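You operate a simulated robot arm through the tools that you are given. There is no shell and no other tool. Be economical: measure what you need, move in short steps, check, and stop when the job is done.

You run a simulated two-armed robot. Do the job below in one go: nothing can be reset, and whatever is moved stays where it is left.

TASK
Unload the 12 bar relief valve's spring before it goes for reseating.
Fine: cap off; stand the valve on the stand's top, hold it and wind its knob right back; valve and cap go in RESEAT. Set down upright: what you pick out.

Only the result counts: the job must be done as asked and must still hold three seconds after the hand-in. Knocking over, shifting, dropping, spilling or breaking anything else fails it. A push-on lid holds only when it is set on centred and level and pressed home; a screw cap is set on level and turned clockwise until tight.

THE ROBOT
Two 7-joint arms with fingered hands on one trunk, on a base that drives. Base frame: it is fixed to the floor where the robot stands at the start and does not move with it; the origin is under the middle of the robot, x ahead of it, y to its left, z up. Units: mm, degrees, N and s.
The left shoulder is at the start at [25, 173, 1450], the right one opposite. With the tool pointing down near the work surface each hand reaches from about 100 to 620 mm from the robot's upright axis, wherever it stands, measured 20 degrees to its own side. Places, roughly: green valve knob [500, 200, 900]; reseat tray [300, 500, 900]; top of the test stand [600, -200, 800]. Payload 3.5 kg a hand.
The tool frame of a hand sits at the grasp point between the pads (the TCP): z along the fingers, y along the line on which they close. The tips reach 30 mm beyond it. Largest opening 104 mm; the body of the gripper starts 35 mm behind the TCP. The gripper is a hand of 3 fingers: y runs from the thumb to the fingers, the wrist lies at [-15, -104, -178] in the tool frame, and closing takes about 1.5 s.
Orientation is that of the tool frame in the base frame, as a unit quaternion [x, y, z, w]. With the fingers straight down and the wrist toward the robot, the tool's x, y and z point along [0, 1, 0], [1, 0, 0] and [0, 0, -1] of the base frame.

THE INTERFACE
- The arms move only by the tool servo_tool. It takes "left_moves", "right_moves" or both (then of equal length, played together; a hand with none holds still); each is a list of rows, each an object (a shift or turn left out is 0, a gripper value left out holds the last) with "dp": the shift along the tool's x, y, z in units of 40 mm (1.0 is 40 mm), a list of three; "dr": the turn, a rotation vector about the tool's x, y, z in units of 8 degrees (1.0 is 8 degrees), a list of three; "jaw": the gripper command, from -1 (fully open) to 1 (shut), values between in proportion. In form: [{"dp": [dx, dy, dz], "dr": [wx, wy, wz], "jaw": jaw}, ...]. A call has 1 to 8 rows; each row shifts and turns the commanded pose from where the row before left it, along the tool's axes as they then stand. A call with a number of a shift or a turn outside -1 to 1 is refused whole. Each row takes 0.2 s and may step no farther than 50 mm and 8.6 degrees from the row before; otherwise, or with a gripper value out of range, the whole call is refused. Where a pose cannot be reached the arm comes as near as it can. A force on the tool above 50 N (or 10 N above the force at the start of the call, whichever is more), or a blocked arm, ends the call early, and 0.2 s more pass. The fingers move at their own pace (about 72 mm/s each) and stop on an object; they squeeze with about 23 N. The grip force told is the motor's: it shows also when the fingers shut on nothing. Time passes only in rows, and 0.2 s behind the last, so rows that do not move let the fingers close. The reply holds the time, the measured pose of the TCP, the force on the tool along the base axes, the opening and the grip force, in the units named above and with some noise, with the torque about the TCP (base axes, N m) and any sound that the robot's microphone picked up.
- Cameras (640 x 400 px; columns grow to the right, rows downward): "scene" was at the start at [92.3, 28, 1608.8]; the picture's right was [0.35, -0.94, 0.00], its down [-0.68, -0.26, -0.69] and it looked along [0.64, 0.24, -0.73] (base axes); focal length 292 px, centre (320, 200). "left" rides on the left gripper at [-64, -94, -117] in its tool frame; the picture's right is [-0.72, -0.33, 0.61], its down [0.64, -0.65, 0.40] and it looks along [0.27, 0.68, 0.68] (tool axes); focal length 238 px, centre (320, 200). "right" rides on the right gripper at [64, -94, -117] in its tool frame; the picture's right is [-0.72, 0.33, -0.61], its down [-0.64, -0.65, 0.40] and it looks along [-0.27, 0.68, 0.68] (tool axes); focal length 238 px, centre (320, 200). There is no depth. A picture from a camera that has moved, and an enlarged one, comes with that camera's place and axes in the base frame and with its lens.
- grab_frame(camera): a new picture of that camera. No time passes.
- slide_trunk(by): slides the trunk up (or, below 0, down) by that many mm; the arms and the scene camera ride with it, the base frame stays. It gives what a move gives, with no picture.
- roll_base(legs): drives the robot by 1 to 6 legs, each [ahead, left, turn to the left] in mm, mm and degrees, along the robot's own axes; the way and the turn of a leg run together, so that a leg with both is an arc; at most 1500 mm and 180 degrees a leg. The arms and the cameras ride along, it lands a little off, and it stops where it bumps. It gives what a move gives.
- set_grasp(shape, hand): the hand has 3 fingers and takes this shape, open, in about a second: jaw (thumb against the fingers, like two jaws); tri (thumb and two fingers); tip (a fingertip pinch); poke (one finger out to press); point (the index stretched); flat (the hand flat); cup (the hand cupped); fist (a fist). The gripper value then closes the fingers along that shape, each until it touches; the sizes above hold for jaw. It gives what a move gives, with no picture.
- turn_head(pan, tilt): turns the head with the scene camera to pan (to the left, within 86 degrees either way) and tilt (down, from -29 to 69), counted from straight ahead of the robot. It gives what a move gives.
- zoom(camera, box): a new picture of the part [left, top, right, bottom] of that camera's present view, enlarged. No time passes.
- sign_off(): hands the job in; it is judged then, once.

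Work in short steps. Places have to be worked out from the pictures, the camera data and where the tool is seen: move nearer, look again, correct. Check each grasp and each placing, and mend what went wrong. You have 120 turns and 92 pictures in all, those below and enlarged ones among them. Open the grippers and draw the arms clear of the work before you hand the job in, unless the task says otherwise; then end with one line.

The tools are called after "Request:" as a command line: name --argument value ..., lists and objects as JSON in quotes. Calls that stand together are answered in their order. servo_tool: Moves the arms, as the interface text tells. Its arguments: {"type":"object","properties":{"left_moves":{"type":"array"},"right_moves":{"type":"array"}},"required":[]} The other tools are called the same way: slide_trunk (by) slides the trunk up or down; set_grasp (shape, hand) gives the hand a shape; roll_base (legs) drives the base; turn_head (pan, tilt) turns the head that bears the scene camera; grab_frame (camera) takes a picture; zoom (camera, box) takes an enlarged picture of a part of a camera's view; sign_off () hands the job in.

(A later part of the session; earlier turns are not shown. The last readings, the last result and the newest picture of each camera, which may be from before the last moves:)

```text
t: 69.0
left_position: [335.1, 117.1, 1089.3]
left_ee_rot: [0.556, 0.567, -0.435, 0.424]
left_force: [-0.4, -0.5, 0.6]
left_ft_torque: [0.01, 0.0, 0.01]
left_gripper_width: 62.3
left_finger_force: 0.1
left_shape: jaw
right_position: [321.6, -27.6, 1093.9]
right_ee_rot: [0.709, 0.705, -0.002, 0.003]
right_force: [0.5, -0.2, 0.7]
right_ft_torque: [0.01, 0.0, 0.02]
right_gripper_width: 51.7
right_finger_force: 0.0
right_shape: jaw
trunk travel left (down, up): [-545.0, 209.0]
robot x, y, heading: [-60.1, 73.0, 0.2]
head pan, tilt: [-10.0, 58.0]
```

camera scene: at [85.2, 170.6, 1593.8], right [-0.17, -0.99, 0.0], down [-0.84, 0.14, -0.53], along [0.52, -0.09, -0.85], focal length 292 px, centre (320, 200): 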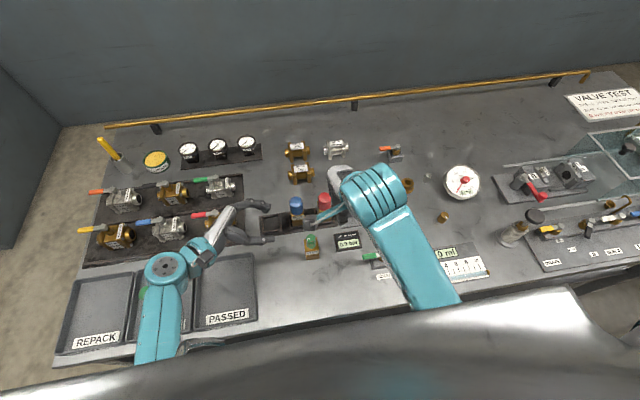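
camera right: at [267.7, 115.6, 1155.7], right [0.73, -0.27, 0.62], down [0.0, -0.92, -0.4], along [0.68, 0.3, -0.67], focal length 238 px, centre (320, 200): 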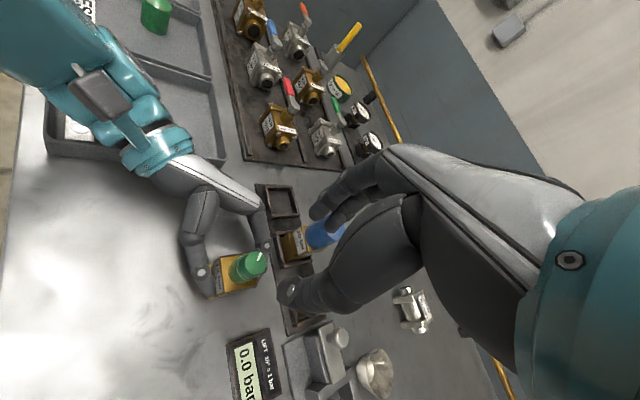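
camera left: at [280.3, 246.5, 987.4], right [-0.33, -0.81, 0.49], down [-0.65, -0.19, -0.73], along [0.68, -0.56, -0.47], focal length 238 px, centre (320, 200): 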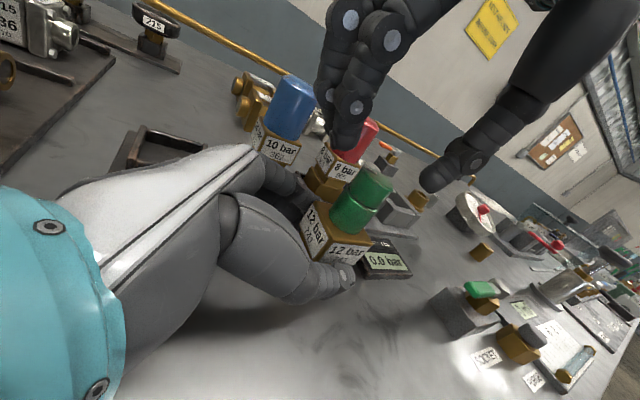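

Left tool is at 15° tilt, good. Move it left, then down to (374, 232, 917).

Request:
servo_tool --left_moves '[{"dp": [0.25, 0.34, -0.925]}, {"dp": [0.25, 0.34, -0.925]}, {"dp": [0.25, 0.34, -0.925]}, {"dp": [0.83, 0, 0.225]}, {"dp": [0.83, 0, 0.225]}, {"dp": [0.83, 0, 0.225]}, {"dp": [0.83, 0, 0.225]}, {"dp": [0.83, 0, 0.225]}]'

Request:
grab_frame --camera "left"

```text
t: 70.8
left_position: [367.9, 229.6, 924.9]
left_ee_rot: [0.556, 0.567, -0.434, 0.426]
left_force: [0.9, 0.3, -0.1]
left_ft_torque: [0.03, 0.03, -0.01]
left_gripper_width: 62.2
left_finger_force: 0.0
left_shape: jaw
left hand out of reach, approached as far as the arm can: row 8
right_position: [322.7, -27.4, 1094.0]
right_ee_rot: [0.709, 0.705, -0.002, 0.004]
right_force: [1.0, 0.6, -0.2]
right_ft_torque: [0.03, 0.02, 0.0]
right_gripper_width: 51.8
right_finger_force: 0.1
right_shape: jaw
trunk travel left (down, up): [-545.0, 209.0]
robot x, y, heading: [-57.4, 71.8, 0.3]
head pan, tilt: [-10.0, 58.0]
```

```text
35 pictures are left
camera left: at [275.5, 325.2, 1018.9], right [-0.31, -0.78, 0.54], down [-0.66, -0.23, -0.71], along [0.68, -0.58, -0.45], focal length 238 px, centre (320, 200)
```

left: 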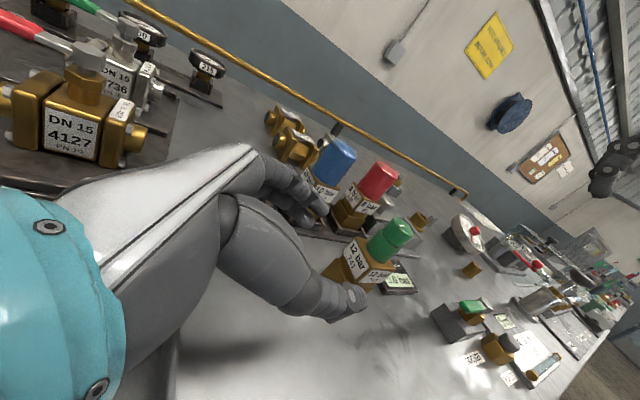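

The left arm hits a reach limit just above. Lowering the trunk should help: raise both hands, slide down 120 mm.

Request:
servo_tool --left_moves '[{"dp": [-0.96, 0, -0.26]}, {"dp": [-0.96, 0, -0.26]}, {"dp": [-0.96, 0, -0.26]}]' --right_moves '[{"dp": [0, 0, -0.8]}, {"dp": [0, 0, -0.8]}, {"dp": [0, 0, -0.8]}]'

Request:
slide_trunk --by -120

```text
t: 71.6
left_position: [367.8, 229.7, 1045.4]
left_ee_rot: [0.556, 0.567, -0.436, 0.424]
left_force: [0.2, 0.5, -0.5]
left_ft_torque: [0.03, 0.02, 0.02]
left_gripper_width: 62.2
left_finger_force: 0.1
left_shape: jaw
right_position: [319.9, -35.0, 1184.8]
right_ee_rot: [0.71, 0.704, -0.012, 0.011]
right_force: [-0.6, 0.0, -1.3]
right_ft_torque: [-0.03, -0.03, 0.01]
right_gripper_width: 51.6
right_finger_force: 0.2
right_shape: jaw
trunk travel left (down, up): [-545.0, 209.0]
robot x, y, heading: [-58.7, 68.2, 0.3]
head pan, tilt: [-10.0, 58.0]
```

```text
t: 73.1
left_position: [370.1, 229.3, 924.7]
left_ee_rot: [0.556, 0.568, -0.435, 0.424]
left_force: [0.4, -0.4, -0.4]
left_ft_torque: [0.0, -0.01, -0.02]
left_gripper_width: 62.4
left_finger_force: 0.0
left_shape: jaw
right_position: [329.6, -64.9, 1063.4]
right_ee_rot: [0.714, 0.697, -0.036, 0.054]
right_force: [0.4, -0.8, 0.4]
right_ft_torque: [0.01, -0.01, 0.02]
right_gripper_width: 51.9
right_finger_force: 0.1
right_shape: jaw
trunk travel left (down, up): [-425.0, 329.0]
robot x, y, heading: [-59.9, 71.2, 0.4]
head pan, tilt: [-10.0, 58.0]
```

Now lower slightly and advance the left hand onto the block, in small rows.

Request:
servo_tool --left_moves '[{"dp": [0.33, 0.15, 0]}, {"dp": [0, 0, 0.5]}, {"dp": [0, 0, 0.5]}, {"dp": [0, 0, 0.5]}, {"dp": [0, 0, 0.5]}, {}]'

Request:
zoom --camera "left" --box '[240, 150, 400, 300]'

```text
t: 74.5
left_position: [374.4, 156.3, 889.3]
left_ee_rot: [0.555, 0.568, -0.434, 0.425]
left_force: [-0.1, 0.5, 0.7]
left_ft_torque: [0.0, -0.02, -0.01]
left_gripper_width: 62.3
left_finger_force: 0.0
left_shape: jaw
right_position: [328.0, -64.4, 1061.4]
right_ee_rot: [0.713, 0.699, -0.039, 0.052]
right_force: [0.6, 0.5, 0.9]
right_ft_torque: [0.02, 0.02, 0.01]
right_gripper_width: 51.7
right_finger_force: 0.1
right_shape: jaw
trunk travel left (down, up): [-425.0, 329.0]
robot x, y, heading: [-57.5, 71.0, 0.6]
head pan, tilt: [-10.0, 58.0]
```

```text
2.67 times, centred on (320, 225) of left
camera zoom: at [281.9, 251.7, 983.2], right [-0.31, -0.78, 0.54], down [-0.67, -0.22, -0.71], along [0.68, -0.58, -0.45], focal length 636 px, centre (320, 133)
```

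zoom: 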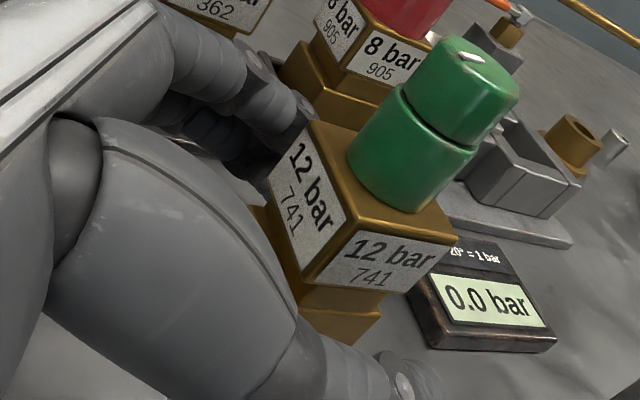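

It fits now. Close the left hand, and re-level and bring the right hand over the knob.

Request:
servo_tool --left_moves '[{"jaw": 0.4}, {"jaw": 0.8}, {"jaw": 1}, {}, {}, {}, {}]' --right_moves '[{"dr": [0.12, 0.92, 0]}, {"dp": [0.87, 0.2, 0.09]}, {"dp": [0.87, 0.2, 0.09]}, {"dp": [0.87, 0.2, 0.09]}, {"dp": [0.87, 0.2, 0.09]}, {"dp": [0.87, 0.2, 0.09]}, {"dp": [0.87, 0.2, 0.09]}]'

```text
t: 74.9
left_position: [373.6, 157.4, 889.6]
left_ee_rot: [0.556, 0.568, -0.434, 0.425]
left_force: [1.8, -0.5, 0.8]
left_ft_torque: [-0.03, 0.02, 0.01]
left_gripper_width: 13.4
left_finger_force: 0.0
left_shape: jaw
right_position: [327.1, -73.9, 1056.2]
right_ee_rot: [0.713, 0.701, -0.022, 0.022]
right_force: [-0.7, 1.0, 0.7]
right_ft_torque: [0.0, 0.0, -0.02]
right_gripper_width: 51.6
right_finger_force: 0.0
right_shape: jaw
trunk travel left (down, up): [-425.0, 329.0]
robot x, y, heading: [-59.7, 71.4, 0.5]
head pan, tilt: [-10.0, 58.0]
stopped in row 2 (right hand): the arm was blocked; the commanded pose is now the measured one
```

Right arm blocked near yaw 0 here; let the left finish closing, and yaw the right CCW, which relaxed it before.

Request:
servo_tool --left_moves '[{"jaw": 1}, {}, {}, {}, {}, {}]' --right_moves '[{"dr": [0, 0.3, -0.8]}, {"dr": [0, 0, -1]}, {"dr": [0, 0, -1]}, {"dr": [0, 0, -1]}, {"dr": [0, 0, -1]}, {}]'

Request:
zoom --camera "left" --box '[240, 150, 400, 300]'

```text
t: 76.3
left_position: [373.6, 156.1, 889.5]
left_ee_rot: [0.557, 0.567, -0.434, 0.424]
left_force: [1.8, 0.0, 2.3]
left_ft_torque: [-0.06, -0.02, 0.03]
left_gripper_width: 16.5
left_finger_force: 23.1
left_shape: jaw
right_position: [325.4, -72.0, 1053.8]
right_ee_rot: [0.442, 0.897, -0.008, 0.002]
right_force: [0.0, 0.3, -1.1]
right_ft_torque: [0.05, -0.01, 0.0]
right_gripper_width: 51.7
right_finger_force: 0.1
right_shape: jaw
trunk travel left (down, up): [-425.0, 329.0]
robot x, y, heading: [-58.6, 73.1, 0.5]
head pan, tilt: [-10.0, 58.0]
```

```text
2.67 times, centred on (320, 225) of left
camera zoom: at [282.1, 251.5, 983.4], right [-0.31, -0.78, 0.54], down [-0.67, -0.23, -0.71], along [0.68, -0.58, -0.45], focal length 636 px, centre (320, 133)
```

zoom: 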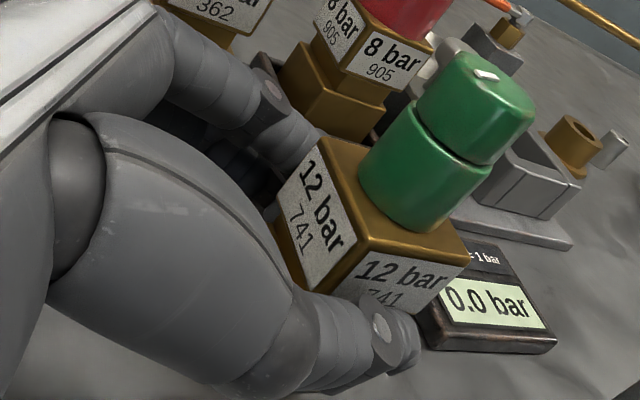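

The grip is only on the near edge (16.5 mm). Open, advance 14 mm and regrip.

Request:
servo_tool --left_moves '[{"jaw": 0.5}, {"jaw": 0}, {"jaw": -0.2}, {}, {"dp": [-0.08, 0, 0.18]}, {"dp": [0, 0, 0.18]}, {}]'

Request:
zoom --camera "left" --box '[240, 150, 400, 300]'

Request:
zoom --camera "scene" --box '[240, 180, 440, 305]'

```text
t: 77.9
left_position: [374.4, 142.3, 888.8]
left_ee_rot: [0.556, 0.567, -0.435, 0.424]
left_force: [-0.6, 0.7, 0.2]
left_ft_torque: [-0.01, 0.01, 0.02]
left_gripper_width: 62.2
left_finger_force: 0.0
left_shape: jaw
right_position: [326.3, -70.7, 1056.2]
right_ee_rot: [0.443, 0.896, -0.008, 0.001]
right_force: [-1.1, -0.2, 0.0]
right_ft_torque: [-0.04, 0.01, -0.03]
right_gripper_width: 51.6
right_finger_force: 0.1
right_shape: jaw
trunk travel left (down, up): [-425.0, 329.0]
robot x, y, heading: [-60.5, 69.3, 0.6]
head pan, tilt: [-10.0, 58.0]
```

```text
2.67 times, centred on (320, 225) of left
camera zoom: at [282.0, 237.1, 982.5], right [-0.31, -0.78, 0.54], down [-0.67, -0.22, -0.71], along [0.68, -0.58, -0.45], focal length 636 px, centre (320, 133)
```

zoom: 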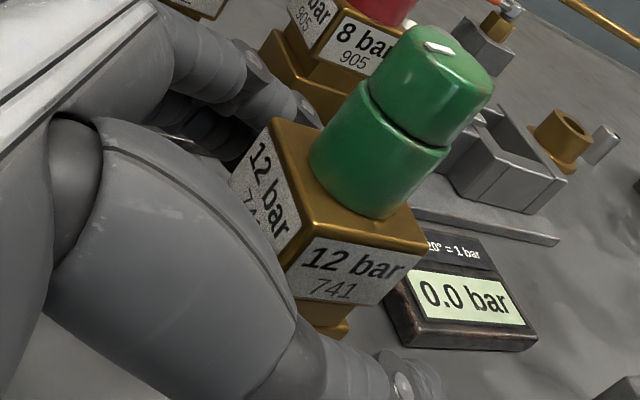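

```text
3.20 times, centred on (340, 242) of scene
camera zoom: at [42.7, 60.3, 1473.2], right [-0.17, -0.99, 0.0], down [-0.84, 0.14, -0.53], along [0.52, -0.09, -0.85], focal length 936 px, centre (256, 64)
```

zoom: 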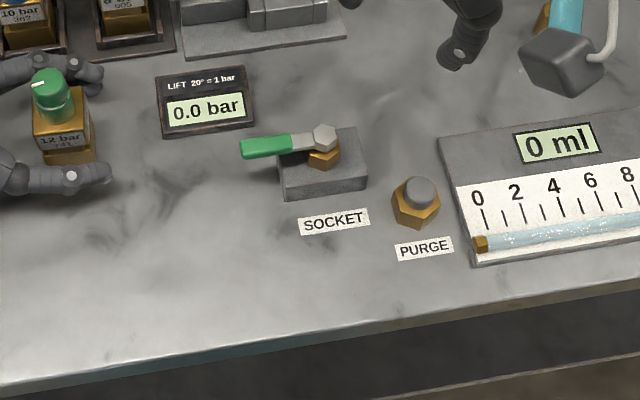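

Well seated now. Close the left hand; yaw the right to ≈69° and then bring it over the knob.

Request:
servo_tool --left_moves '[{"jaw": 0.2}, {"jaw": 0.6}, {"jaw": 1}, {}, {}, {}]' --right_moves '[{"dr": [0, 0, -1]}, {"dr": [0, 0, -1]}, {"dr": [0, 0, -1]}, {"dr": [0, 0, -1]}, {}, {}]'

Request:
servo_tool --right_moves '[{"dp": [0.123, 0.904, 0.11]}, {"dp": [0.123, 0.904, 0.11]}, {"dp": [0.123, 0.904, 0.11]}, {"dp": [0.123, 0.904, 0.11]}, {"dp": [0.123, 0.904, 0.11]}, {"dp": [0.123, 0.904, 0.11]}, {}]'

```text
t: 79.3
left_position: [374.8, 141.5, 888.4]
left_ee_rot: [0.556, 0.567, -0.436, 0.425]
left_force: [0.1, -0.4, -0.5]
left_ft_torque: [-0.03, 0.05, -0.02]
left_gripper_width: 23.6
left_finger_force: 23.4
left_shape: jaw
right_position: [325.5, -72.0, 1053.7]
right_ee_rot: [0.179, 0.984, -0.008, 0.0]
right_force: [0.3, 0.2, -0.3]
right_ft_torque: [-0.01, 0.03, 0.01]
right_gripper_width: 51.9
right_finger_force: 0.1
right_shape: jaw
trunk travel left (down, up): [-425.0, 329.0]
robot x, y, heading: [-58.8, 72.6, 0.2]
head pan, tilt: [-10.0, 58.0]
```

```text
t: 80.9
left_position: [375.0, 141.0, 888.1]
left_ee_rot: [0.556, 0.568, -0.434, 0.425]
left_force: [0.2, 0.1, 0.0]
left_ft_torque: [-0.02, 0.06, -0.04]
left_gripper_width: 23.2
left_finger_force: 22.7
left_shape: jaw
right_position: [375.5, 141.9, 1026.3]
right_ee_rot: [0.179, 0.984, -0.008, -0.001]
right_force: [0.3, -0.2, -0.4]
right_ft_torque: [0.01, -0.07, 0.01]
right_gripper_width: 51.7
right_finger_force: 0.0
right_shape: jaw
trunk travel left (down, up): [-425.0, 329.0]
robot x, y, heading: [-58.8, 72.9, 0.5]
head pan, tilt: [-10.0, 58.0]
```

Right hand reached (375, 142, 1026) exactly. Check the hold, and test clockwise yaw in free air.

Request:
servo_tool --right_moves '[{"dr": [0, 0, 1]}, {"dr": [0, 0, 1]}, {"dr": [0, 0, 1]}, {"dr": [0, 0, 1]}, {"dr": [0, 0, 1]}, {}]'

Request:
zoom --camera "left" --box '[240, 100, 440, 300]'

Request:
zoom --camera "right" --box '[160, 160, 400, 310]'

```text
t: 82.3
left_position: [373.7, 143.0, 887.9]
left_ee_rot: [0.556, 0.568, -0.434, 0.424]
left_force: [0.1, -0.1, -0.7]
left_ft_torque: [-0.04, 0.03, 0.0]
left_gripper_width: 23.2
left_finger_force: 23.3
left_shape: jaw
right_position: [374.2, 141.8, 1025.6]
right_ee_rot: [0.505, 0.863, -0.008, 0.003]
right_force: [-0.2, -0.1, -0.5]
right_ft_torque: [-0.01, 0.0, -0.02]
right_gripper_width: 51.3
right_finger_force: 0.0
right_shape: jaw
trunk travel left (down, up): [-425.0, 329.0]
robot x, y, heading: [-61.4, 72.4, 0.6]
head pan, tilt: [-10.0, 58.0]
```

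```text
2.00 times, centred on (340, 200) of left
camera zoom: at [282.0, 237.2, 982.5], right [-0.31, -0.78, 0.54], down [-0.67, -0.23, -0.71], along [0.68, -0.58, -0.45], focal length 477 px, centre (280, 200)
```

zoom: 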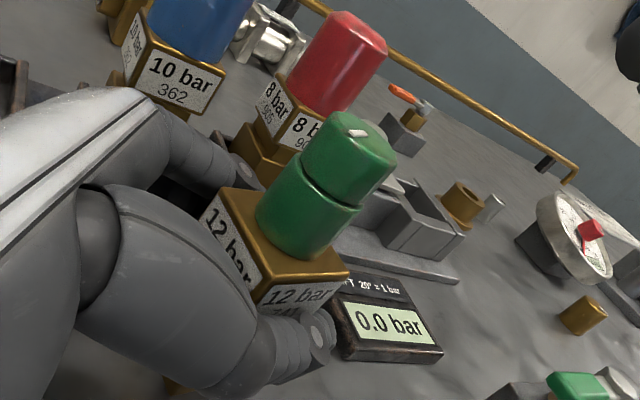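

```text
2.67 times, centred on (280, 235) of right
camera zoom: at [261.2, 153.8, 1142.7], right [0.64, -0.46, 0.62], down [-0.26, -0.88, -0.39], along [0.73, 0.09, -0.68], focal length 636 px, centre (427, 107)
```

zoom: 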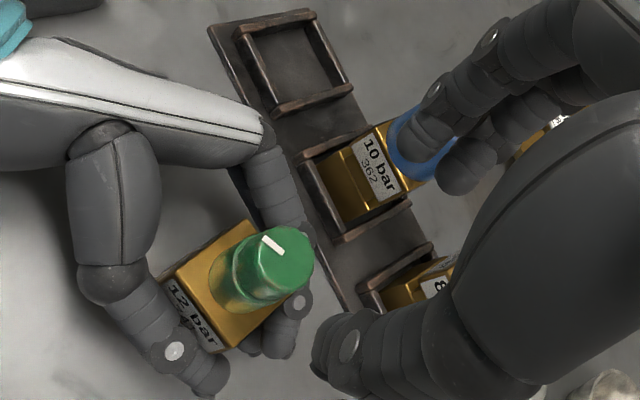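

Yaw 29° also works. Knob is now at about (370, 152), index mark pointing ≈100° (was ≈69°), so ~30° unwound. Shift over it and descend.

Request:
servo_tool --right_moves '[{"dp": [0.27, 0.035, 0.3]}, {"dp": [0, 0, 0.5]}, {"dp": [0, 0, 0.5]}, {"dp": [0, 0, 0.33]}, {}]'

Request:
zoom --camera "right" --box '[200, 160, 400, 310]'

```text
t: 83.5
left_position: [373.7, 141.9, 888.6]
left_ee_rot: [0.556, 0.568, -0.434, 0.425]
left_force: [0.4, 0.1, -0.3]
left_ft_torque: [-0.04, 0.05, 0.01]
left_gripper_width: 23.1
left_finger_force: 23.3
left_shape: jaw
right_position: [370.5, 152.5, 959.3]
right_ee_rot: [0.505, 0.863, -0.009, 0.002]
right_force: [0.5, -0.6, 0.6]
right_ft_torque: [0.03, 0.01, -0.03]
right_gripper_width: 51.6
right_finger_force: 0.0
right_shape: jaw
trunk travel left (down, up): [-425.0, 329.0]
robot x, y, heading: [-60.9, 72.5, 0.2]
head pan, tilt: [-10.0, 58.0]
```

```text
2.67 times, centred on (300, 235) of right
camera zoom: at [256.5, 164.0, 1076.9], right [0.64, -0.46, 0.62], down [-0.26, -0.89, -0.39], along [0.72, 0.09, -0.68], focal length 636 px, centre (373, 107)
```

zoom: 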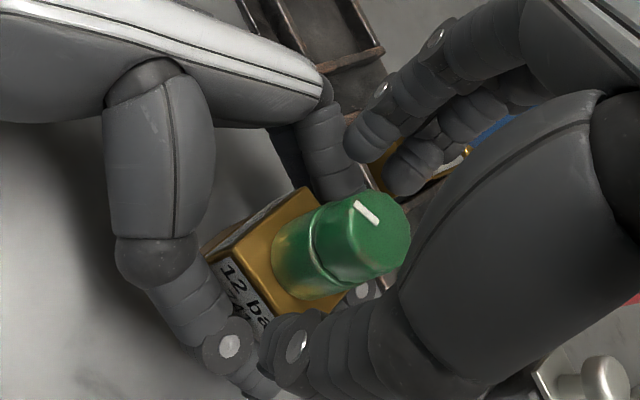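

Well centred. Close on the knob and wind CCW 64°.

Request:
servo_tool --right_moves '[{"jaw": 0.5}, {"jaw": 1}, {}, {}, {}]'

Request:
servo_tool --right_moves '[{"dr": [0, 0, -1]}, {"dr": [0, 0, -1]}, {"dr": [0, 0, -1]}, {"dr": [0, 0, -1]}, {"dr": [0, 0, -1]}, {"dr": [0, 0, -1]}, {"dr": [0, 0, -1]}, {"dr": [0, 0, -0.5]}]'

Request:
zoom --camera "right" --box '[200, 160, 400, 310]'

```text
t: 84.7
left_position: [374.0, 142.7, 888.5]
left_ee_rot: [0.556, 0.568, -0.435, 0.424]
left_force: [1.5, -0.2, -0.2]
left_ft_torque: [-0.01, 0.12, 0.02]
left_gripper_width: 22.9
left_finger_force: 23.1
left_shape: jaw
right_position: [370.2, 152.8, 960.6]
right_ee_rot: [0.503, 0.864, -0.008, 0.002]
right_force: [-0.8, 1.3, -0.1]
right_ft_torque: [0.05, -0.05, -0.01]
right_gripper_width: 15.1
right_finger_force: 23.3
right_shape: jaw
trunk travel left (down, up): [-425.0, 329.0]
robot x, y, heading: [-55.1, 71.4, 0.2]
head pan, tilt: [-10.0, 58.0]
```

```text
t: 86.5
left_position: [373.4, 142.3, 889.5]
left_ee_rot: [0.556, 0.567, -0.435, 0.424]
left_force: [1.1, -0.4, -0.2]
left_ft_torque: [-0.02, 0.08, 0.08]
left_gripper_width: 22.1
left_finger_force: 22.9
left_shape: jaw
right_position: [369.9, 152.3, 959.7]
right_ee_rot: [0.004, 1.0, -0.008, -0.003]
right_force: [-1.2, -0.2, 0.9]
right_ft_torque: [0.06, 0.02, -0.1]
right_gripper_width: 14.9
right_finger_force: 23.3
right_shape: jaw
trunk travel left (down, up): [-425.0, 329.0]
robot x, y, heading: [-61.6, 75.0, 0.3]
head pan, tilt: [-10.0, 58.0]
```

```text
2.67 times, centred on (300, 235) of right
camera zoom: at [305.7, 59.5, 1079.0], right [0.72, 0.33, 0.61], down [0.63, -0.66, -0.4], along [0.27, 0.67, -0.69], focal length 636 px, centre (373, 107)
```

zoom: 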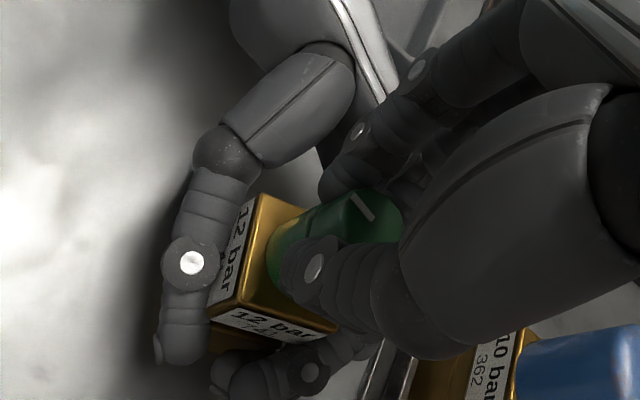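

The knob follows the hand: 60° more (yaw 90° now). Push a bit further, checking for the reach limit.

Request:
servo_tool --right_moves '[{"dr": [0, 0, -1]}, {"dr": [0, 0, -1]}, {}]'

```text
t: 87.3
left_position: [374.5, 143.5, 888.5]
left_ee_rot: [0.555, 0.568, -0.434, 0.425]
left_force: [1.2, 1.3, -0.2]
left_ft_torque: [-0.05, 0.08, 0.06]
left_gripper_width: 22.1
left_finger_force: 23.1
left_shape: jaw
right_position: [370.4, 150.4, 959.8]
right_ee_rot: [-0.135, 0.991, -0.007, -0.002]
right_force: [-1.1, -1.1, 3.3]
right_ft_torque: [-0.02, -0.06, -0.05]
right_gripper_width: 14.8
right_finger_force: 23.1
right_shape: jaw
trunk travel left (down, up): [-425.0, 329.0]
robot x, y, heading: [-62.1, 70.5, 0.5]
head pan, tilt: [-10.0, 58.0]
```

Yaw 105° reached. Release, return clockwise with open fingers to about yaw 17°.

Request:
servo_tool --right_moves '[{"jaw": 0.0}, {}, {"dr": [0, 0, 1]}, {"dr": [0, 0, 1]}, {"dr": [0, 0, 1]}, {"dr": [0, 0, 1]}, {"dr": [0, 0, 1]}, {"dr": [0, 0, 1]}]'

Request:
servo_tool --right_moves '[{"dr": [0, 0, 1]}, {"dr": [0, 0, 1]}, {"dr": [0, 0, 1]}, {"dr": [0, 0, 1]}, {"dr": [0, 0, 1]}, {}]'

Request:
zoom --camera "right" --box '[200, 160, 400, 310]'

```text
t: 89.1
left_position: [374.1, 141.9, 888.4]
left_ee_rot: [0.556, 0.568, -0.434, 0.424]
left_force: [0.0, -1.1, 0.0]
left_ft_torque: [-0.03, 0.1, 0.05]
left_gripper_width: 22.3
left_finger_force: 22.7
left_shape: jaw
right_position: [370.4, 150.7, 958.7]
right_ee_rot: [0.282, 0.959, -0.009, 0.0]
right_force: [-0.7, 0.0, -0.1]
right_ft_torque: [0.01, -0.01, -0.03]
right_gripper_width: 51.2
right_finger_force: 0.0
right_shape: jaw
trunk travel left (down, up): [-425.0, 329.0]
robot x, y, heading: [-57.6, 74.0, 0.5]
head pan, tilt: [-10.0, 58.0]
```

```text
t: 90.5
left_position: [373.2, 140.6, 889.2]
left_ee_rot: [0.556, 0.568, -0.435, 0.424]
left_force: [-0.1, -1.0, 0.8]
left_ft_torque: [0.02, 0.08, 0.04]
left_gripper_width: 21.9
left_finger_force: 23.3
left_shape: jaw
right_position: [374.3, 147.4, 958.2]
right_ee_rot: [0.594, 0.804, -0.009, 0.006]
right_force: [-0.4, -0.4, -0.1]
right_ft_torque: [0.02, -0.01, 0.03]
right_gripper_width: 51.8
right_finger_force: 0.0
right_shape: jaw
trunk travel left (down, up): [-425.0, 329.0]
robot x, y, heading: [-60.2, 71.0, 0.3]
head pan, tilt: [-10.0, 58.0]
```

```text
2.67 times, centred on (300, 235) of right
camera zoom: at [263.5, 183.7, 1074.9], right [0.52, -0.58, 0.63], down [-0.44, -0.81, -0.39], along [0.73, -0.07, -0.68], focal length 636 px, centre (373, 107)
```

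zoom: 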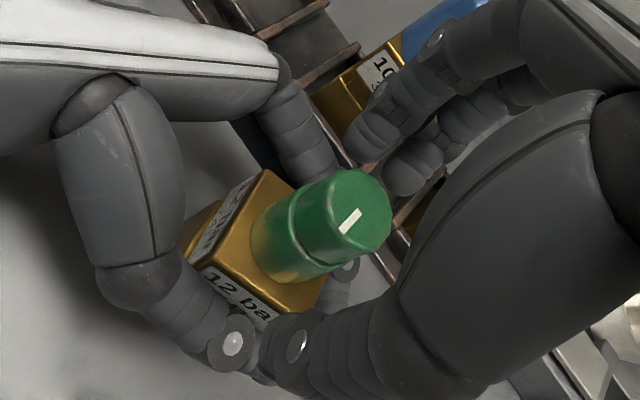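

Back at yaw 17° but 5 mm off at the limit; step to 25° where it centres, then grip and wind.

Request:
servo_tool --right_moves '[{"dr": [0, 0, -1]}, {}, {"jaw": 0.5}, {"jaw": 1}, {}, {}, {}]'

Request:
servo_tool --right_moves '[{"dr": [0, 0, -1]}, {"dr": [0, 0, -1]}, {"dr": [0, 0, -1]}, {"dr": [0, 0, -1]}, {"dr": [0, 0, -1]}, {"dr": [0, 0, -1]}, {"dr": [0, 0, -1]}, {"dr": [0, 0, -1]}]'

Request:
servo_tool --right_moves '[{"dr": [0, 0, -1]}, {"dr": [0, 0, -1]}, {}]'

Request:
zoom --camera "left" --box '[240, 100, 440, 300]'

```text
t: 92.1
left_position: [373.0, 142.0, 888.0]
left_ee_rot: [0.555, 0.568, -0.435, 0.424]
left_force: [1.4, -1.3, -0.3]
left_ft_torque: [0.01, 0.12, 0.0]
left_gripper_width: 22.3
left_finger_force: 22.7
left_shape: jaw
right_position: [369.4, 150.8, 959.8]
right_ee_rot: [0.534, 0.845, -0.008, 0.003]
right_force: [-0.4, 0.8, -0.2]
right_ft_torque: [0.07, -0.06, 0.03]
right_gripper_width: 15.6
right_finger_force: 23.4
right_shape: jaw
trunk travel left (down, up): [-425.0, 329.0]
robot x, y, heading: [-58.5, 72.6, 0.4]
head pan, tilt: [-10.0, 58.0]
```

```text
t: 93.9
left_position: [373.1, 140.5, 888.1]
left_ee_rot: [0.556, 0.567, -0.435, 0.424]
left_force: [-18.0, -1.6, 3.4]
left_ft_torque: [-0.04, -0.34, 0.53]
left_gripper_width: 22.9
left_finger_force: 22.9
left_shape: jaw
right_position: [372.0, 150.6, 960.1]
right_ee_rot: [0.004, 1.0, -0.008, 0.001]
right_force: [16.4, 1.2, 0.9]
right_ft_torque: [0.19, -0.59, -0.33]
right_gripper_width: 14.2
right_finger_force: 23.3
right_shape: jaw
trunk travel left (down, up): [-425.0, 329.0]
robot x, y, heading: [-61.6, 73.1, 0.3]
head pan, tilt: [-10.0, 58.0]
```

```text
t: 94.7
left_position: [372.4, 140.7, 888.6]
left_ee_rot: [0.556, 0.568, -0.435, 0.423]
left_force: [-20.9, -7.3, 2.8]
left_ft_torque: [-0.01, -0.42, 0.62]
left_gripper_width: 23.0
left_finger_force: 23.2
left_shape: jaw
right_position: [369.7, 150.9, 961.8]
right_ee_rot: [-0.135, 0.991, -0.007, -0.001]
right_force: [17.9, 5.7, -0.1]
right_ft_torque: [0.4, -0.63, -0.3]
right_gripper_width: 13.6
right_finger_force: 23.2
right_shape: jaw
trunk travel left (down, up): [-425.0, 329.0]
robot x, y, heading: [-55.7, 72.5, 0.5]
head pan, tilt: [-10.0, 58.0]
```

```text
2.00 times, centred on (340, 200) of left
camera zoom: at [281.2, 236.4, 982.6], right [-0.31, -0.78, 0.54], down [-0.67, -0.22, -0.71], along [0.67, -0.58, -0.45], focal length 477 px, centre (280, 200)
```

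zoom: 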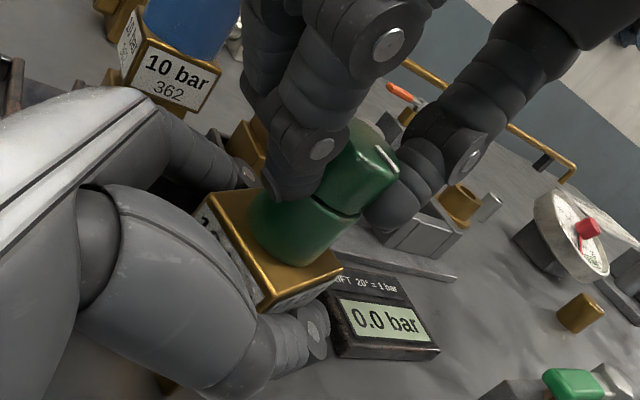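

Resistance appeared (≈18 N, 0.3 N·m): perhaps the end stop. Release the knob, raise the hand and look at the mark and the valve.

Request:
servo_tool --right_moves '[{"jaw": 0.0}, {}, {}, {"dp": [0, 0, -0.6]}, {"dp": [0, 0, -0.6]}, {"dp": [0, 0, -0.6]}]'

Request:
zoom --camera "right" --box '[160, 160, 400, 310]'

Request:
zoom --camera "left" --box '[240, 100, 440, 300]'

```text
t: 96.1
left_position: [374.3, 141.2, 888.9]
left_ee_rot: [0.556, 0.568, -0.434, 0.425]
left_force: [2.1, 0.3, -0.4]
left_ft_torque: [0.08, 0.02, -0.02]
left_gripper_width: 22.0
left_finger_force: 22.9
left_shape: jaw
right_position: [370.8, 152.5, 1030.9]
right_ee_rot: [-0.134, 0.991, -0.009, -0.003]
right_force: [0.4, 0.2, -0.4]
right_ft_torque: [-0.02, 0.0, -0.03]
right_gripper_width: 51.6
right_finger_force: 0.0
right_shape: jaw
trunk travel left (down, up): [-425.0, 329.0]
robot x, y, heading: [-62.3, 72.6, 0.2]
head pan, tilt: [-10.0, 58.0]
```

```text
2.67 times, centred on (280, 235) of right
camera zoom: at [333.9, 47.2, 1151.4], right [0.61, 0.52, 0.6], down [0.79, -0.47, -0.4], along [0.07, 0.72, -0.69], focal length 636 px, centre (427, 107)
```

zoom: 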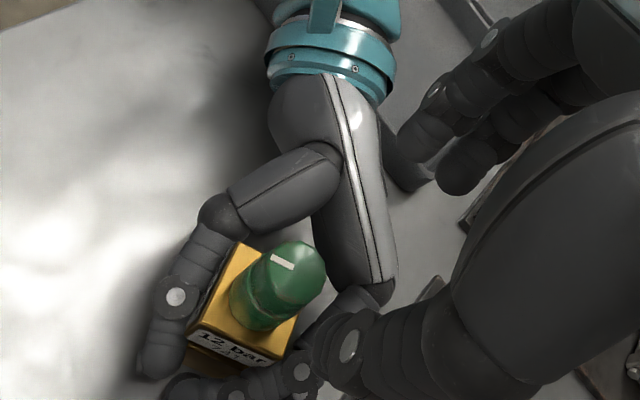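

```text
2.00 times, centred on (340, 200) of left
camera zoom: at [282.2, 237.3, 982.6], right [-0.31, -0.78, 0.54], down [-0.67, -0.23, -0.71], along [0.68, -0.58, -0.45], focal length 477 px, centre (280, 200)
```

zoom: 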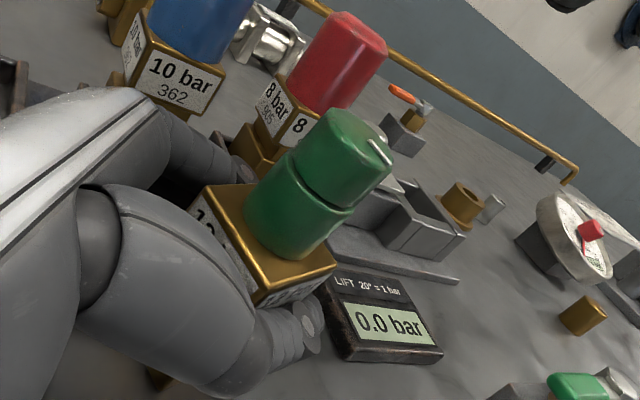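

The mark now points ≈220° (start ≈52°, then 117°, 190°), and the last stroke slipped at ~0.3 N·m – consistent with an end stop. Verify with one fresh grip: return clockwise, descend, grip, turn a little.

Request:
servo_tool --right_moves '[{"dr": [0, 0, 1]}, {"dr": [0, 0, 1]}, {"dr": [0, 0, 1]}, {"dr": [0, 0, 1]}, {"dr": [0, 0, 1]}, {"dr": [0, 0, 1]}, {"dr": [0, 0, 1]}, {"dr": [0, 0, 1]}]'

Request:
servo_tool --right_moves '[{"dr": [0, 0, 1]}, {"dp": [0, 0, 0.5]}, {"dp": [0, 0, 0.5]}, {"dp": [0, 0, 0.5]}, {"dp": [0, 0, 0.28]}, {}]'

Request:
zoom --camera "right" --box '[200, 160, 400, 310]'

```text
t: 97.9
left_position: [373.9, 143.1, 888.0]
left_ee_rot: [0.556, 0.568, -0.434, 0.424]
left_force: [1.1, 0.3, -0.4]
left_ft_torque: [0.04, 0.02, -0.07]
left_gripper_width: 21.7
left_finger_force: 22.8
left_shape: jaw
right_position: [370.9, 152.9, 1031.4]
right_ee_rot: [0.413, 0.911, -0.008, 0.002]
right_force: [0.0, 0.6, -0.7]
right_ft_torque: [-0.01, -0.01, 0.03]
right_gripper_width: 51.2
right_finger_force: 0.1
right_shape: jaw
trunk travel left (down, up): [-425.0, 329.0]
robot x, y, heading: [-58.6, 74.5, 0.5]
head pan, tilt: [-10.0, 58.0]
```

```text
t: 99.3
left_position: [374.2, 142.2, 889.2]
left_ee_rot: [0.556, 0.567, -0.435, 0.424]
left_force: [1.1, 1.0, 1.1]
left_ft_torque: [0.06, 0.06, -0.04]
left_gripper_width: 21.7
left_finger_force: 23.0
left_shape: jaw
right_position: [371.0, 151.2, 959.0]
right_ee_rot: [0.474, 0.88, -0.008, 0.003]
right_force: [0.0, 0.2, 0.1]
right_ft_torque: [0.0, -0.02, 0.01]
right_gripper_width: 51.6
right_finger_force: 0.0
right_shape: jaw
trunk travel left (down, up): [-425.0, 329.0]
robot x, y, heading: [-57.1, 70.9, 0.6]
head pan, tilt: [-10.0, 58.0]
```

```text
2.67 times, centred on (300, 235) of right
camera zoom: at [256.9, 154.6, 1077.5], right [0.67, -0.41, 0.62], down [-0.19, -0.9, -0.39], along [0.72, 0.14, -0.68], focal length 636 px, centre (373, 107)
```

zoom: 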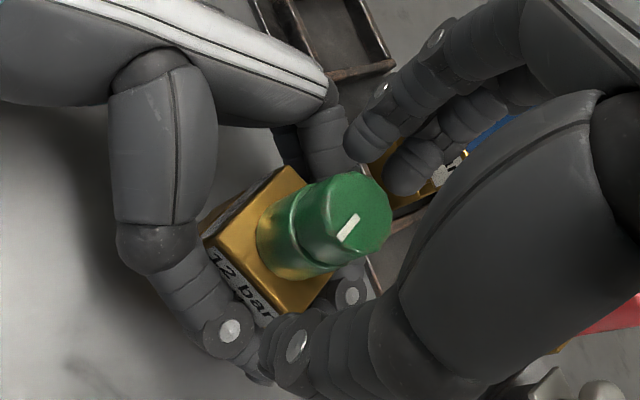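

Request:
servo_tool --right_moves '[{"jaw": 0.5}, {"jaw": 1}, {}, {}, {"dr": [0, 0, -0.5]}, {"dr": [0, 0, -0.5]}, {}]'

Request:
servo_tool --right_moves '[{"dr": [0, 0, -1]}, {"dr": [0, 0, -1]}, {}]'

Request:
zoom --camera "right" --box '[200, 160, 400, 310]'

```text
t: 100.9
left_position: [374.3, 141.1, 888.5]
left_ee_rot: [0.556, 0.567, -0.435, 0.424]
left_force: [-1.0, 0.6, -2.8]
left_ft_torque: [-0.04, 0.07, 0.11]
left_gripper_width: 21.8
left_finger_force: 22.3
left_shape: jaw
right_position: [370.7, 150.9, 960.4]
right_ee_rot: [0.41, 0.912, -0.008, 0.002]
right_force: [0.9, 0.3, 1.2]
right_ft_torque: [0.1, -0.15, -0.12]
right_gripper_width: 11.5
right_finger_force: 22.8
right_shape: jaw
trunk travel left (down, up): [-425.0, 329.0]
robot x, y, heading: [-58.8, 74.9, 0.3]
head pan, tilt: [-10.0, 58.0]
```

```text
t: 101.7
left_position: [372.5, 141.3, 889.9]
left_ee_rot: [0.556, 0.568, -0.436, 0.423]
left_force: [-7.0, 3.1, -0.6]
left_ft_torque: [-0.09, -0.12, 0.31]
left_gripper_width: 22.2
left_finger_force: 23.1
left_shape: jaw
right_position: [369.6, 150.5, 961.5]
right_ee_rot: [0.281, 0.96, -0.008, 0.002]
right_force: [7.4, -1.0, 3.3]
right_ft_torque: [0.12, -0.34, -0.3]
right_gripper_width: 11.6
right_finger_force: 22.8
right_shape: jaw
trunk travel left (down, up): [-425.0, 329.0]
robot x, y, heading: [-60.8, 75.0, 0.4]
head pan, tilt: [-10.0, 58.0]
```

```text
2.67 times, centred on (300, 235) of right
camera zoom: at [266.4, 108.1, 1078.9], right [0.78, -0.1, 0.61], down [0.19, -0.9, -0.39], along [0.59, 0.42, -0.69], focal length 636 px, centre (373, 107)
```

zoom: 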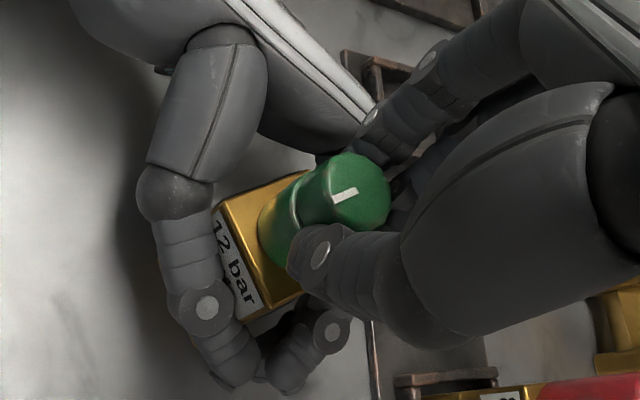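

The mark stays at ≈205–209° while the hand turned 24° at 0.3 N·m: it looks like the stop. Confirm by turning slightly clockwise (should be easy), then back to the stop.

Request:
servo_tool --right_moves '[{"dr": [0, 0, 1]}, {"dr": [0, 0, 1]}, {"dr": [0, 0, 1]}, {"dr": [0, 0, 1]}, {}]'

Request:
zoom --camera "right" --box '[200, 160, 400, 310]'

Request:
servo_tool --right_moves '[{"dr": [0, 0, -1]}, {"dr": [0, 0, -1]}, {}]'

Request:
servo_tool --right_moves '[{"dr": [0, 0, -1]}, {"dr": [0, 0, -1]}, {"dr": [0, 0, -1]}, {"dr": [0, 0, -1]}, {}]'

```text
t: 102.9
left_position: [373.5, 141.1, 888.5]
left_ee_rot: [0.555, 0.568, -0.435, 0.424]
left_force: [1.7, -2.8, -5.9]
left_ft_torque: [-0.04, 0.16, -0.12]
left_gripper_width: 21.7
left_finger_force: 23.6
left_shape: jaw
right_position: [369.4, 151.4, 959.1]
right_ee_rot: [0.535, 0.845, -0.007, 0.003]
right_force: [-1.5, 2.8, 2.7]
right_ft_torque: [0.23, -0.09, 0.08]
right_gripper_width: 11.5
right_finger_force: 23.0
right_shape: jaw
trunk travel left (down, up): [-425.0, 329.0]
robot x, y, heading: [-62.0, 70.9, 0.6]
head pan, tilt: [-10.0, 58.0]
```

```text
2.67 times, centred on (300, 235) of right
camera zoom: at [257.2, 171.4, 1077.7], right [0.61, -0.5, 0.62], down [-0.32, -0.86, -0.39], along [0.73, 0.04, -0.68], focal length 636 px, centre (373, 107)
```

zoom: 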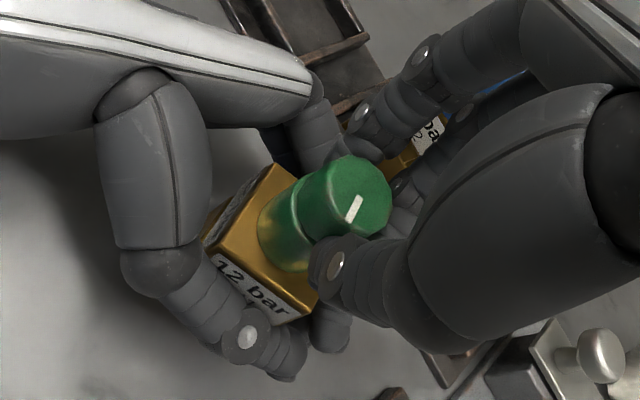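

```text
t: 103.7
left_position: [374.1, 141.8, 888.0]
left_ee_rot: [0.556, 0.567, -0.435, 0.425]
left_force: [-1.3, -2.2, -3.5]
left_ft_torque: [-0.04, 0.06, 0.1]
left_gripper_width: 21.5
left_finger_force: 23.3
left_shape: jaw
right_position: [371.0, 151.5, 960.9]
right_ee_rot: [0.41, 0.912, -0.008, 0.003]
right_force: [3.3, 2.3, 3.2]
right_ft_torque: [0.22, -0.21, -0.12]
right_gripper_width: 11.1
right_finger_force: 22.4
right_shape: jaw
trunk travel left (down, up): [-425.0, 329.0]
robot x, y, heading: [-57.5, 70.5, 0.3]
head pan, tilt: [-10.0, 58.0]
```

```text
t: 104.9
left_position: [373.5, 141.3, 889.1]
left_ee_rot: [0.556, 0.567, -0.435, 0.424]
left_force: [-15.9, -1.4, 0.6]
left_ft_torque: [-0.07, -0.33, 0.59]
left_gripper_width: 22.0
left_finger_force: 23.6
left_shape: jaw
right_position: [370.4, 150.7, 962.9]
right_ee_rot: [0.144, 0.99, -0.007, 0.001]
right_force: [14.6, 2.0, 5.8]
right_ft_torque: [0.32, -0.54, -0.46]
right_gripper_width: 11.6
right_finger_force: 22.8
right_shape: jaw
trunk travel left (down, up): [-425.0, 329.0]
robot x, y, heading: [-59.8, 69.9, 0.6]
head pan, tilt: [-10.0, 58.0]
```

Odd: the mark didn't follow clockwise either, so the fingers may be slipping (width 11.5 vs 15 before). Look closely at the contact.

Request:
zoom --camera "left" --box '[300, 120, 420, 230]'

Request:
zoom --camera "right" --box '[250, 190, 370, 280]'

```text
3.64 times, centred on (360, 175) of left
camera zoom: at [281.1, 236.8, 982.5], right [-0.31, -0.78, 0.54], down [-0.67, -0.22, -0.71], along [0.68, -0.58, -0.45], focal length 867 px, centre (174, 291)
```

zoom: 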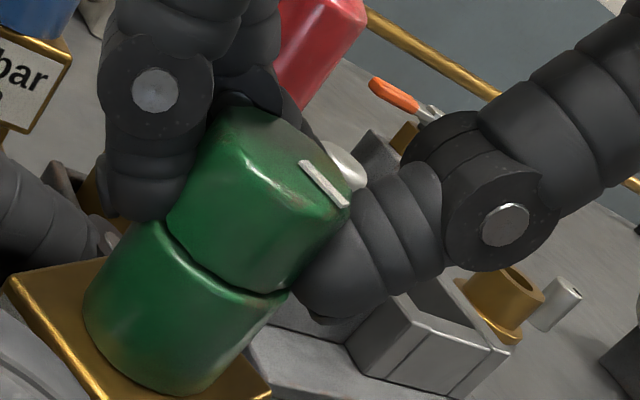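

```text
4.44 times, centred on (310, 235) of right
camera zoom: at [282.3, 81.0, 1080.3], right [0.78, 0.12, 0.61], down [0.43, -0.81, -0.39], along [0.45, 0.57, -0.69], focal length 1059 px, centre (364, 44)
```

zoom: 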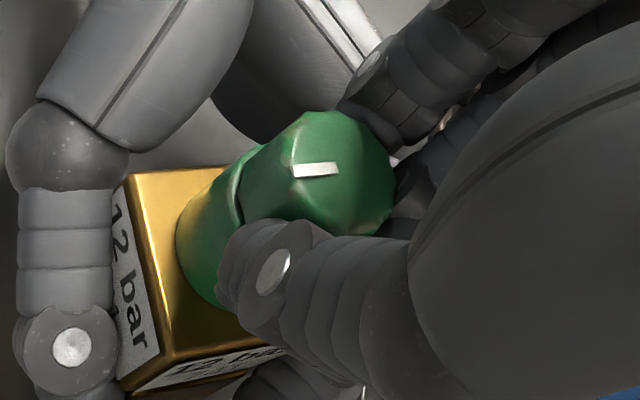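

Fingers are on the knob; torque rises elastically to 0.46 N·m with the knob blocked (free turning took ~0.1), so it is hard against its back stop. Release the knob and take the right hand up and away.

Request:
servo_tool --right_moves '[{"jaw": 0.3}, {"jaw": -0.1}, {}, {"dp": [0, 0, -0.6]}, {"dp": [0, 0, -1]}, {"dp": [0, -1, -0.5]}, {"dp": [0, -1, -0.5]}, {"dp": [0, -1, 0]}]'

Request:
servo_tool --right_moves '[{"dp": [0, -1, 0]}, {"dp": [0, -1, 0]}, {"dp": [0, -1, 0]}]'

Request:
zoom --camera "left" --box '[280, 120, 420, 260]'

```text
t: 106.7
left_position: [373.3, 140.8, 889.0]
left_ee_rot: [0.555, 0.568, -0.434, 0.425]
left_force: [2.4, -0.4, 1.5]
left_ft_torque: [0.04, 0.03, -0.05]
left_gripper_width: 20.6
left_finger_force: 23.2
left_shape: jaw
right_position: [337.5, 36.8, 1068.0]
right_ee_rot: [0.145, 0.989, -0.008, -0.001]
right_force: [0.5, -0.3, -0.5]
right_ft_torque: [-0.04, -0.01, -0.01]
right_gripper_width: 56.9
right_finger_force: 0.0
right_shape: jaw
trunk travel left (down, up): [-425.0, 329.0]
robot x, y, heading: [-59.6, 71.6, 0.1]
head pan, tilt: [-10.0, 58.0]
```

```text
t: 107.5
left_position: [373.8, 140.6, 888.6]
left_ee_rot: [0.557, 0.568, -0.434, 0.423]
left_force: [2.6, -0.3, 0.9]
left_ft_torque: [0.05, 0.02, -0.07]
left_gripper_width: 20.8
left_finger_force: 23.2
left_shape: jaw
right_position: [302.8, -78.3, 1069.2]
right_ee_rot: [0.144, 0.989, -0.008, 0.0]
right_force: [0.1, -0.6, -0.4]
right_ft_torque: [0.03, 0.0, -0.03]
right_gripper_width: 57.1
right_finger_force: 0.0
right_shape: jaw
trunk travel left (down, up): [-425.0, 329.0]
robot x, y, heading: [-56.7, 74.2, 0.2]
head pan, tilt: [-10.0, 58.0]
```

```text
2.86 times, centred on (350, 190) of left
camera zoom: at [281.6, 236.3, 982.8], right [-0.31, -0.78, 0.54], down [-0.67, -0.22, -0.71], along [0.68, -0.58, -0.45], focal length 681 px, centre (234, 229)
```

zoom: 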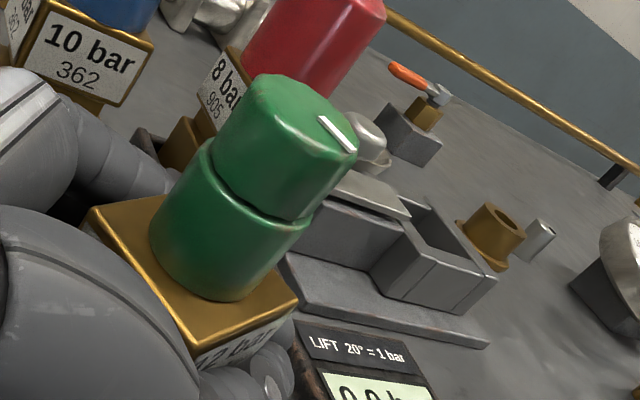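

The valve has twisted ~25° within a poor left grip. I'll regrip it properly (open, back off 20 mm, close square) and then re-test the knob once to be sure it is at its stop.

Request:
servo_tool --left_moves '[{"jaw": 0.4}, {"jaw": 0.0}, {"jaw": -0.2}, {}, {"dp": [0, 0, -0.3]}, {"dp": [0, 0, -0.25]}, {}]'

Request:
servo_tool --left_moves '[{"jaw": 0.2}, {"jaw": 0.4}, {"jaw": 0.6}, {"jaw": 1}, {}, {}, {}]'

Request:
zoom --camera "left" --box '[260, 120, 420, 280]'

```text
t: 109.1
left_position: [375.3, 164.1, 894.4]
left_ee_rot: [0.557, 0.566, -0.435, 0.424]
left_force: [0.8, -0.2, -0.2]
left_ft_torque: [0.0, 0.03, -0.02]
left_gripper_width: 61.9
left_finger_force: 0.1
left_shape: jaw
right_position: [303.9, -77.0, 1068.5]
right_ee_rot: [0.144, 0.99, -0.008, 0.0]
right_force: [0.5, -0.4, -0.4]
right_ft_torque: [-0.01, 0.0, -0.01]
right_gripper_width: 57.4
right_finger_force: 0.1
right_shape: jaw
trunk travel left (down, up): [-425.0, 329.0]
robot x, y, heading: [-61.3, 70.6, 0.5]
head pan, tilt: [-10.0, 58.0]
```

```text
t: 110.7
left_position: [374.9, 162.9, 894.4]
left_ee_rot: [0.556, 0.567, -0.435, 0.425]
left_force: [-1.5, -1.2, -0.1]
left_ft_torque: [-0.03, 0.01, 0.01]
left_gripper_width: 30.6
left_finger_force: 22.6
left_shape: jaw
right_position: [304.0, -77.3, 1067.2]
right_ee_rot: [0.144, 0.989, -0.009, 0.0]
right_force: [-0.2, -0.4, 0.3]
right_ft_torque: [0.01, -0.01, 0.04]
right_gripper_width: 56.8
right_finger_force: 0.0
right_shape: jaw
trunk travel left (down, up): [-425.0, 329.0]
robot x, y, heading: [-59.2, 75.1, 0.6]
head pan, tilt: [-10.0, 58.0]
```

```text
2.50 times, centred on (340, 200) of left
camera zoom: at [283.1, 258.2, 988.5], right [-0.31, -0.78, 0.54], down [-0.67, -0.22, -0.71], along [0.68, -0.58, -0.45], focal length 596 px, centre (270, 200)
```

zoom: 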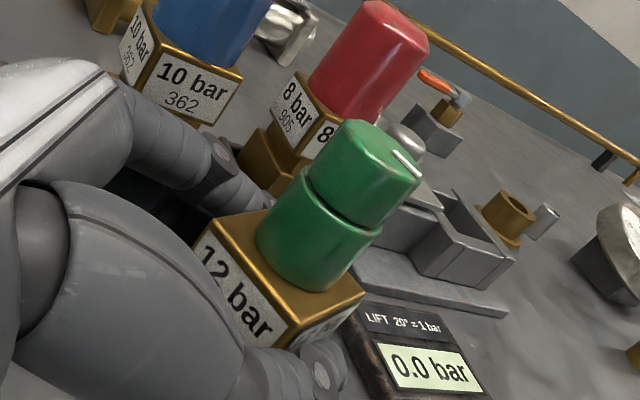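

Solid grip now (30.6 mm). Bring the right hand over the knob again.

Request:
servo_tool --right_moves '[{"dp": [0, 0.86, 0.136], "jaw": 0.0}, {"dp": [0, 0.86, 0.136]}, {"dp": [0, 0.86, 0.136]}, {"dp": [0, 0.86, 0.136]}, {"dp": [0, 0.86, 0.136]}, {"dp": [0, 0.86, 0.136]}, {"dp": [0, 0.86, 0.136]}, {}]'

Request:
servo_tool --right_moves '[{"dr": [0, 0, 1]}, {"dr": [0, 0, 1]}, {"dr": [0, 0, 1]}, {"dr": [0, 0, 1]}, {"dr": [0, 0, 1]}, {}]'

Request:
zoom --camera "right" --box '[180, 160, 380, 300]'

```text
t: 112.5
left_position: [374.5, 163.1, 894.2]
left_ee_rot: [0.556, 0.567, -0.435, 0.425]
left_force: [-0.7, 0.1, -0.8]
left_ft_torque: [-0.01, 0.05, -0.02]
left_gripper_width: 30.1
left_finger_force: 22.8
left_shape: jaw
right_position: [367.7, 153.8, 1027.4]
right_ee_rot: [0.145, 0.989, -0.009, 0.0]
right_force: [-0.5, -0.4, 0.1]
right_ft_torque: [0.04, 0.0, -0.01]
right_gripper_width: 52.4
right_finger_force: 0.0
right_shape: jaw
trunk travel left (down, up): [-425.0, 329.0]
robot x, y, heading: [-63.6, 74.6, 0.2]
head pan, tilt: [-10.0, 58.0]
```

```text
t: 113.9
left_position: [375.9, 163.0, 894.8]
left_ee_rot: [0.556, 0.567, -0.435, 0.424]
left_force: [0.0, 0.8, -0.5]
left_ft_torque: [-0.03, 0.06, -0.03]
left_gripper_width: 30.3
left_finger_force: 23.2
left_shape: jaw
right_position: [371.1, 153.3, 1027.3]
right_ee_rot: [0.475, 0.88, -0.009, 0.002]
right_force: [0.1, 0.5, -0.5]
right_ft_torque: [-0.04, 0.01, 0.0]
right_gripper_width: 52.8
right_finger_force: 0.0
right_shape: jaw
trunk travel left (down, up): [-425.0, 329.0]
robot x, y, heading: [-62.9, 67.8, 0.7]
head pan, tilt: [-10.0, 58.0]
```

```text
2.86 times, centred on (280, 230) of right
camera zoom: at [256.6, 157.4, 1144.4], right [0.67, -0.41, 0.62], down [-0.2, -0.9, -0.39], along [0.72, 0.14, -0.68], focal length 681 px, centre (434, 114)
```

zoom: 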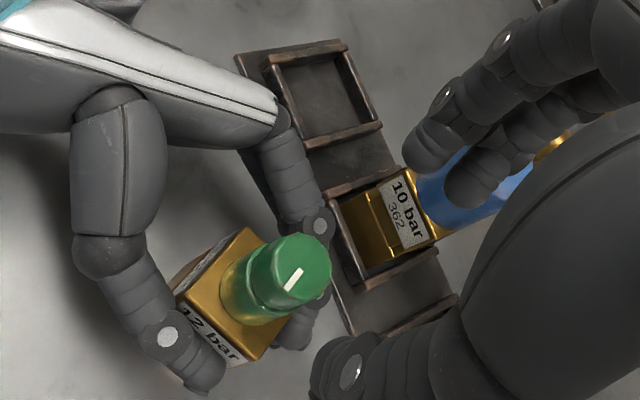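

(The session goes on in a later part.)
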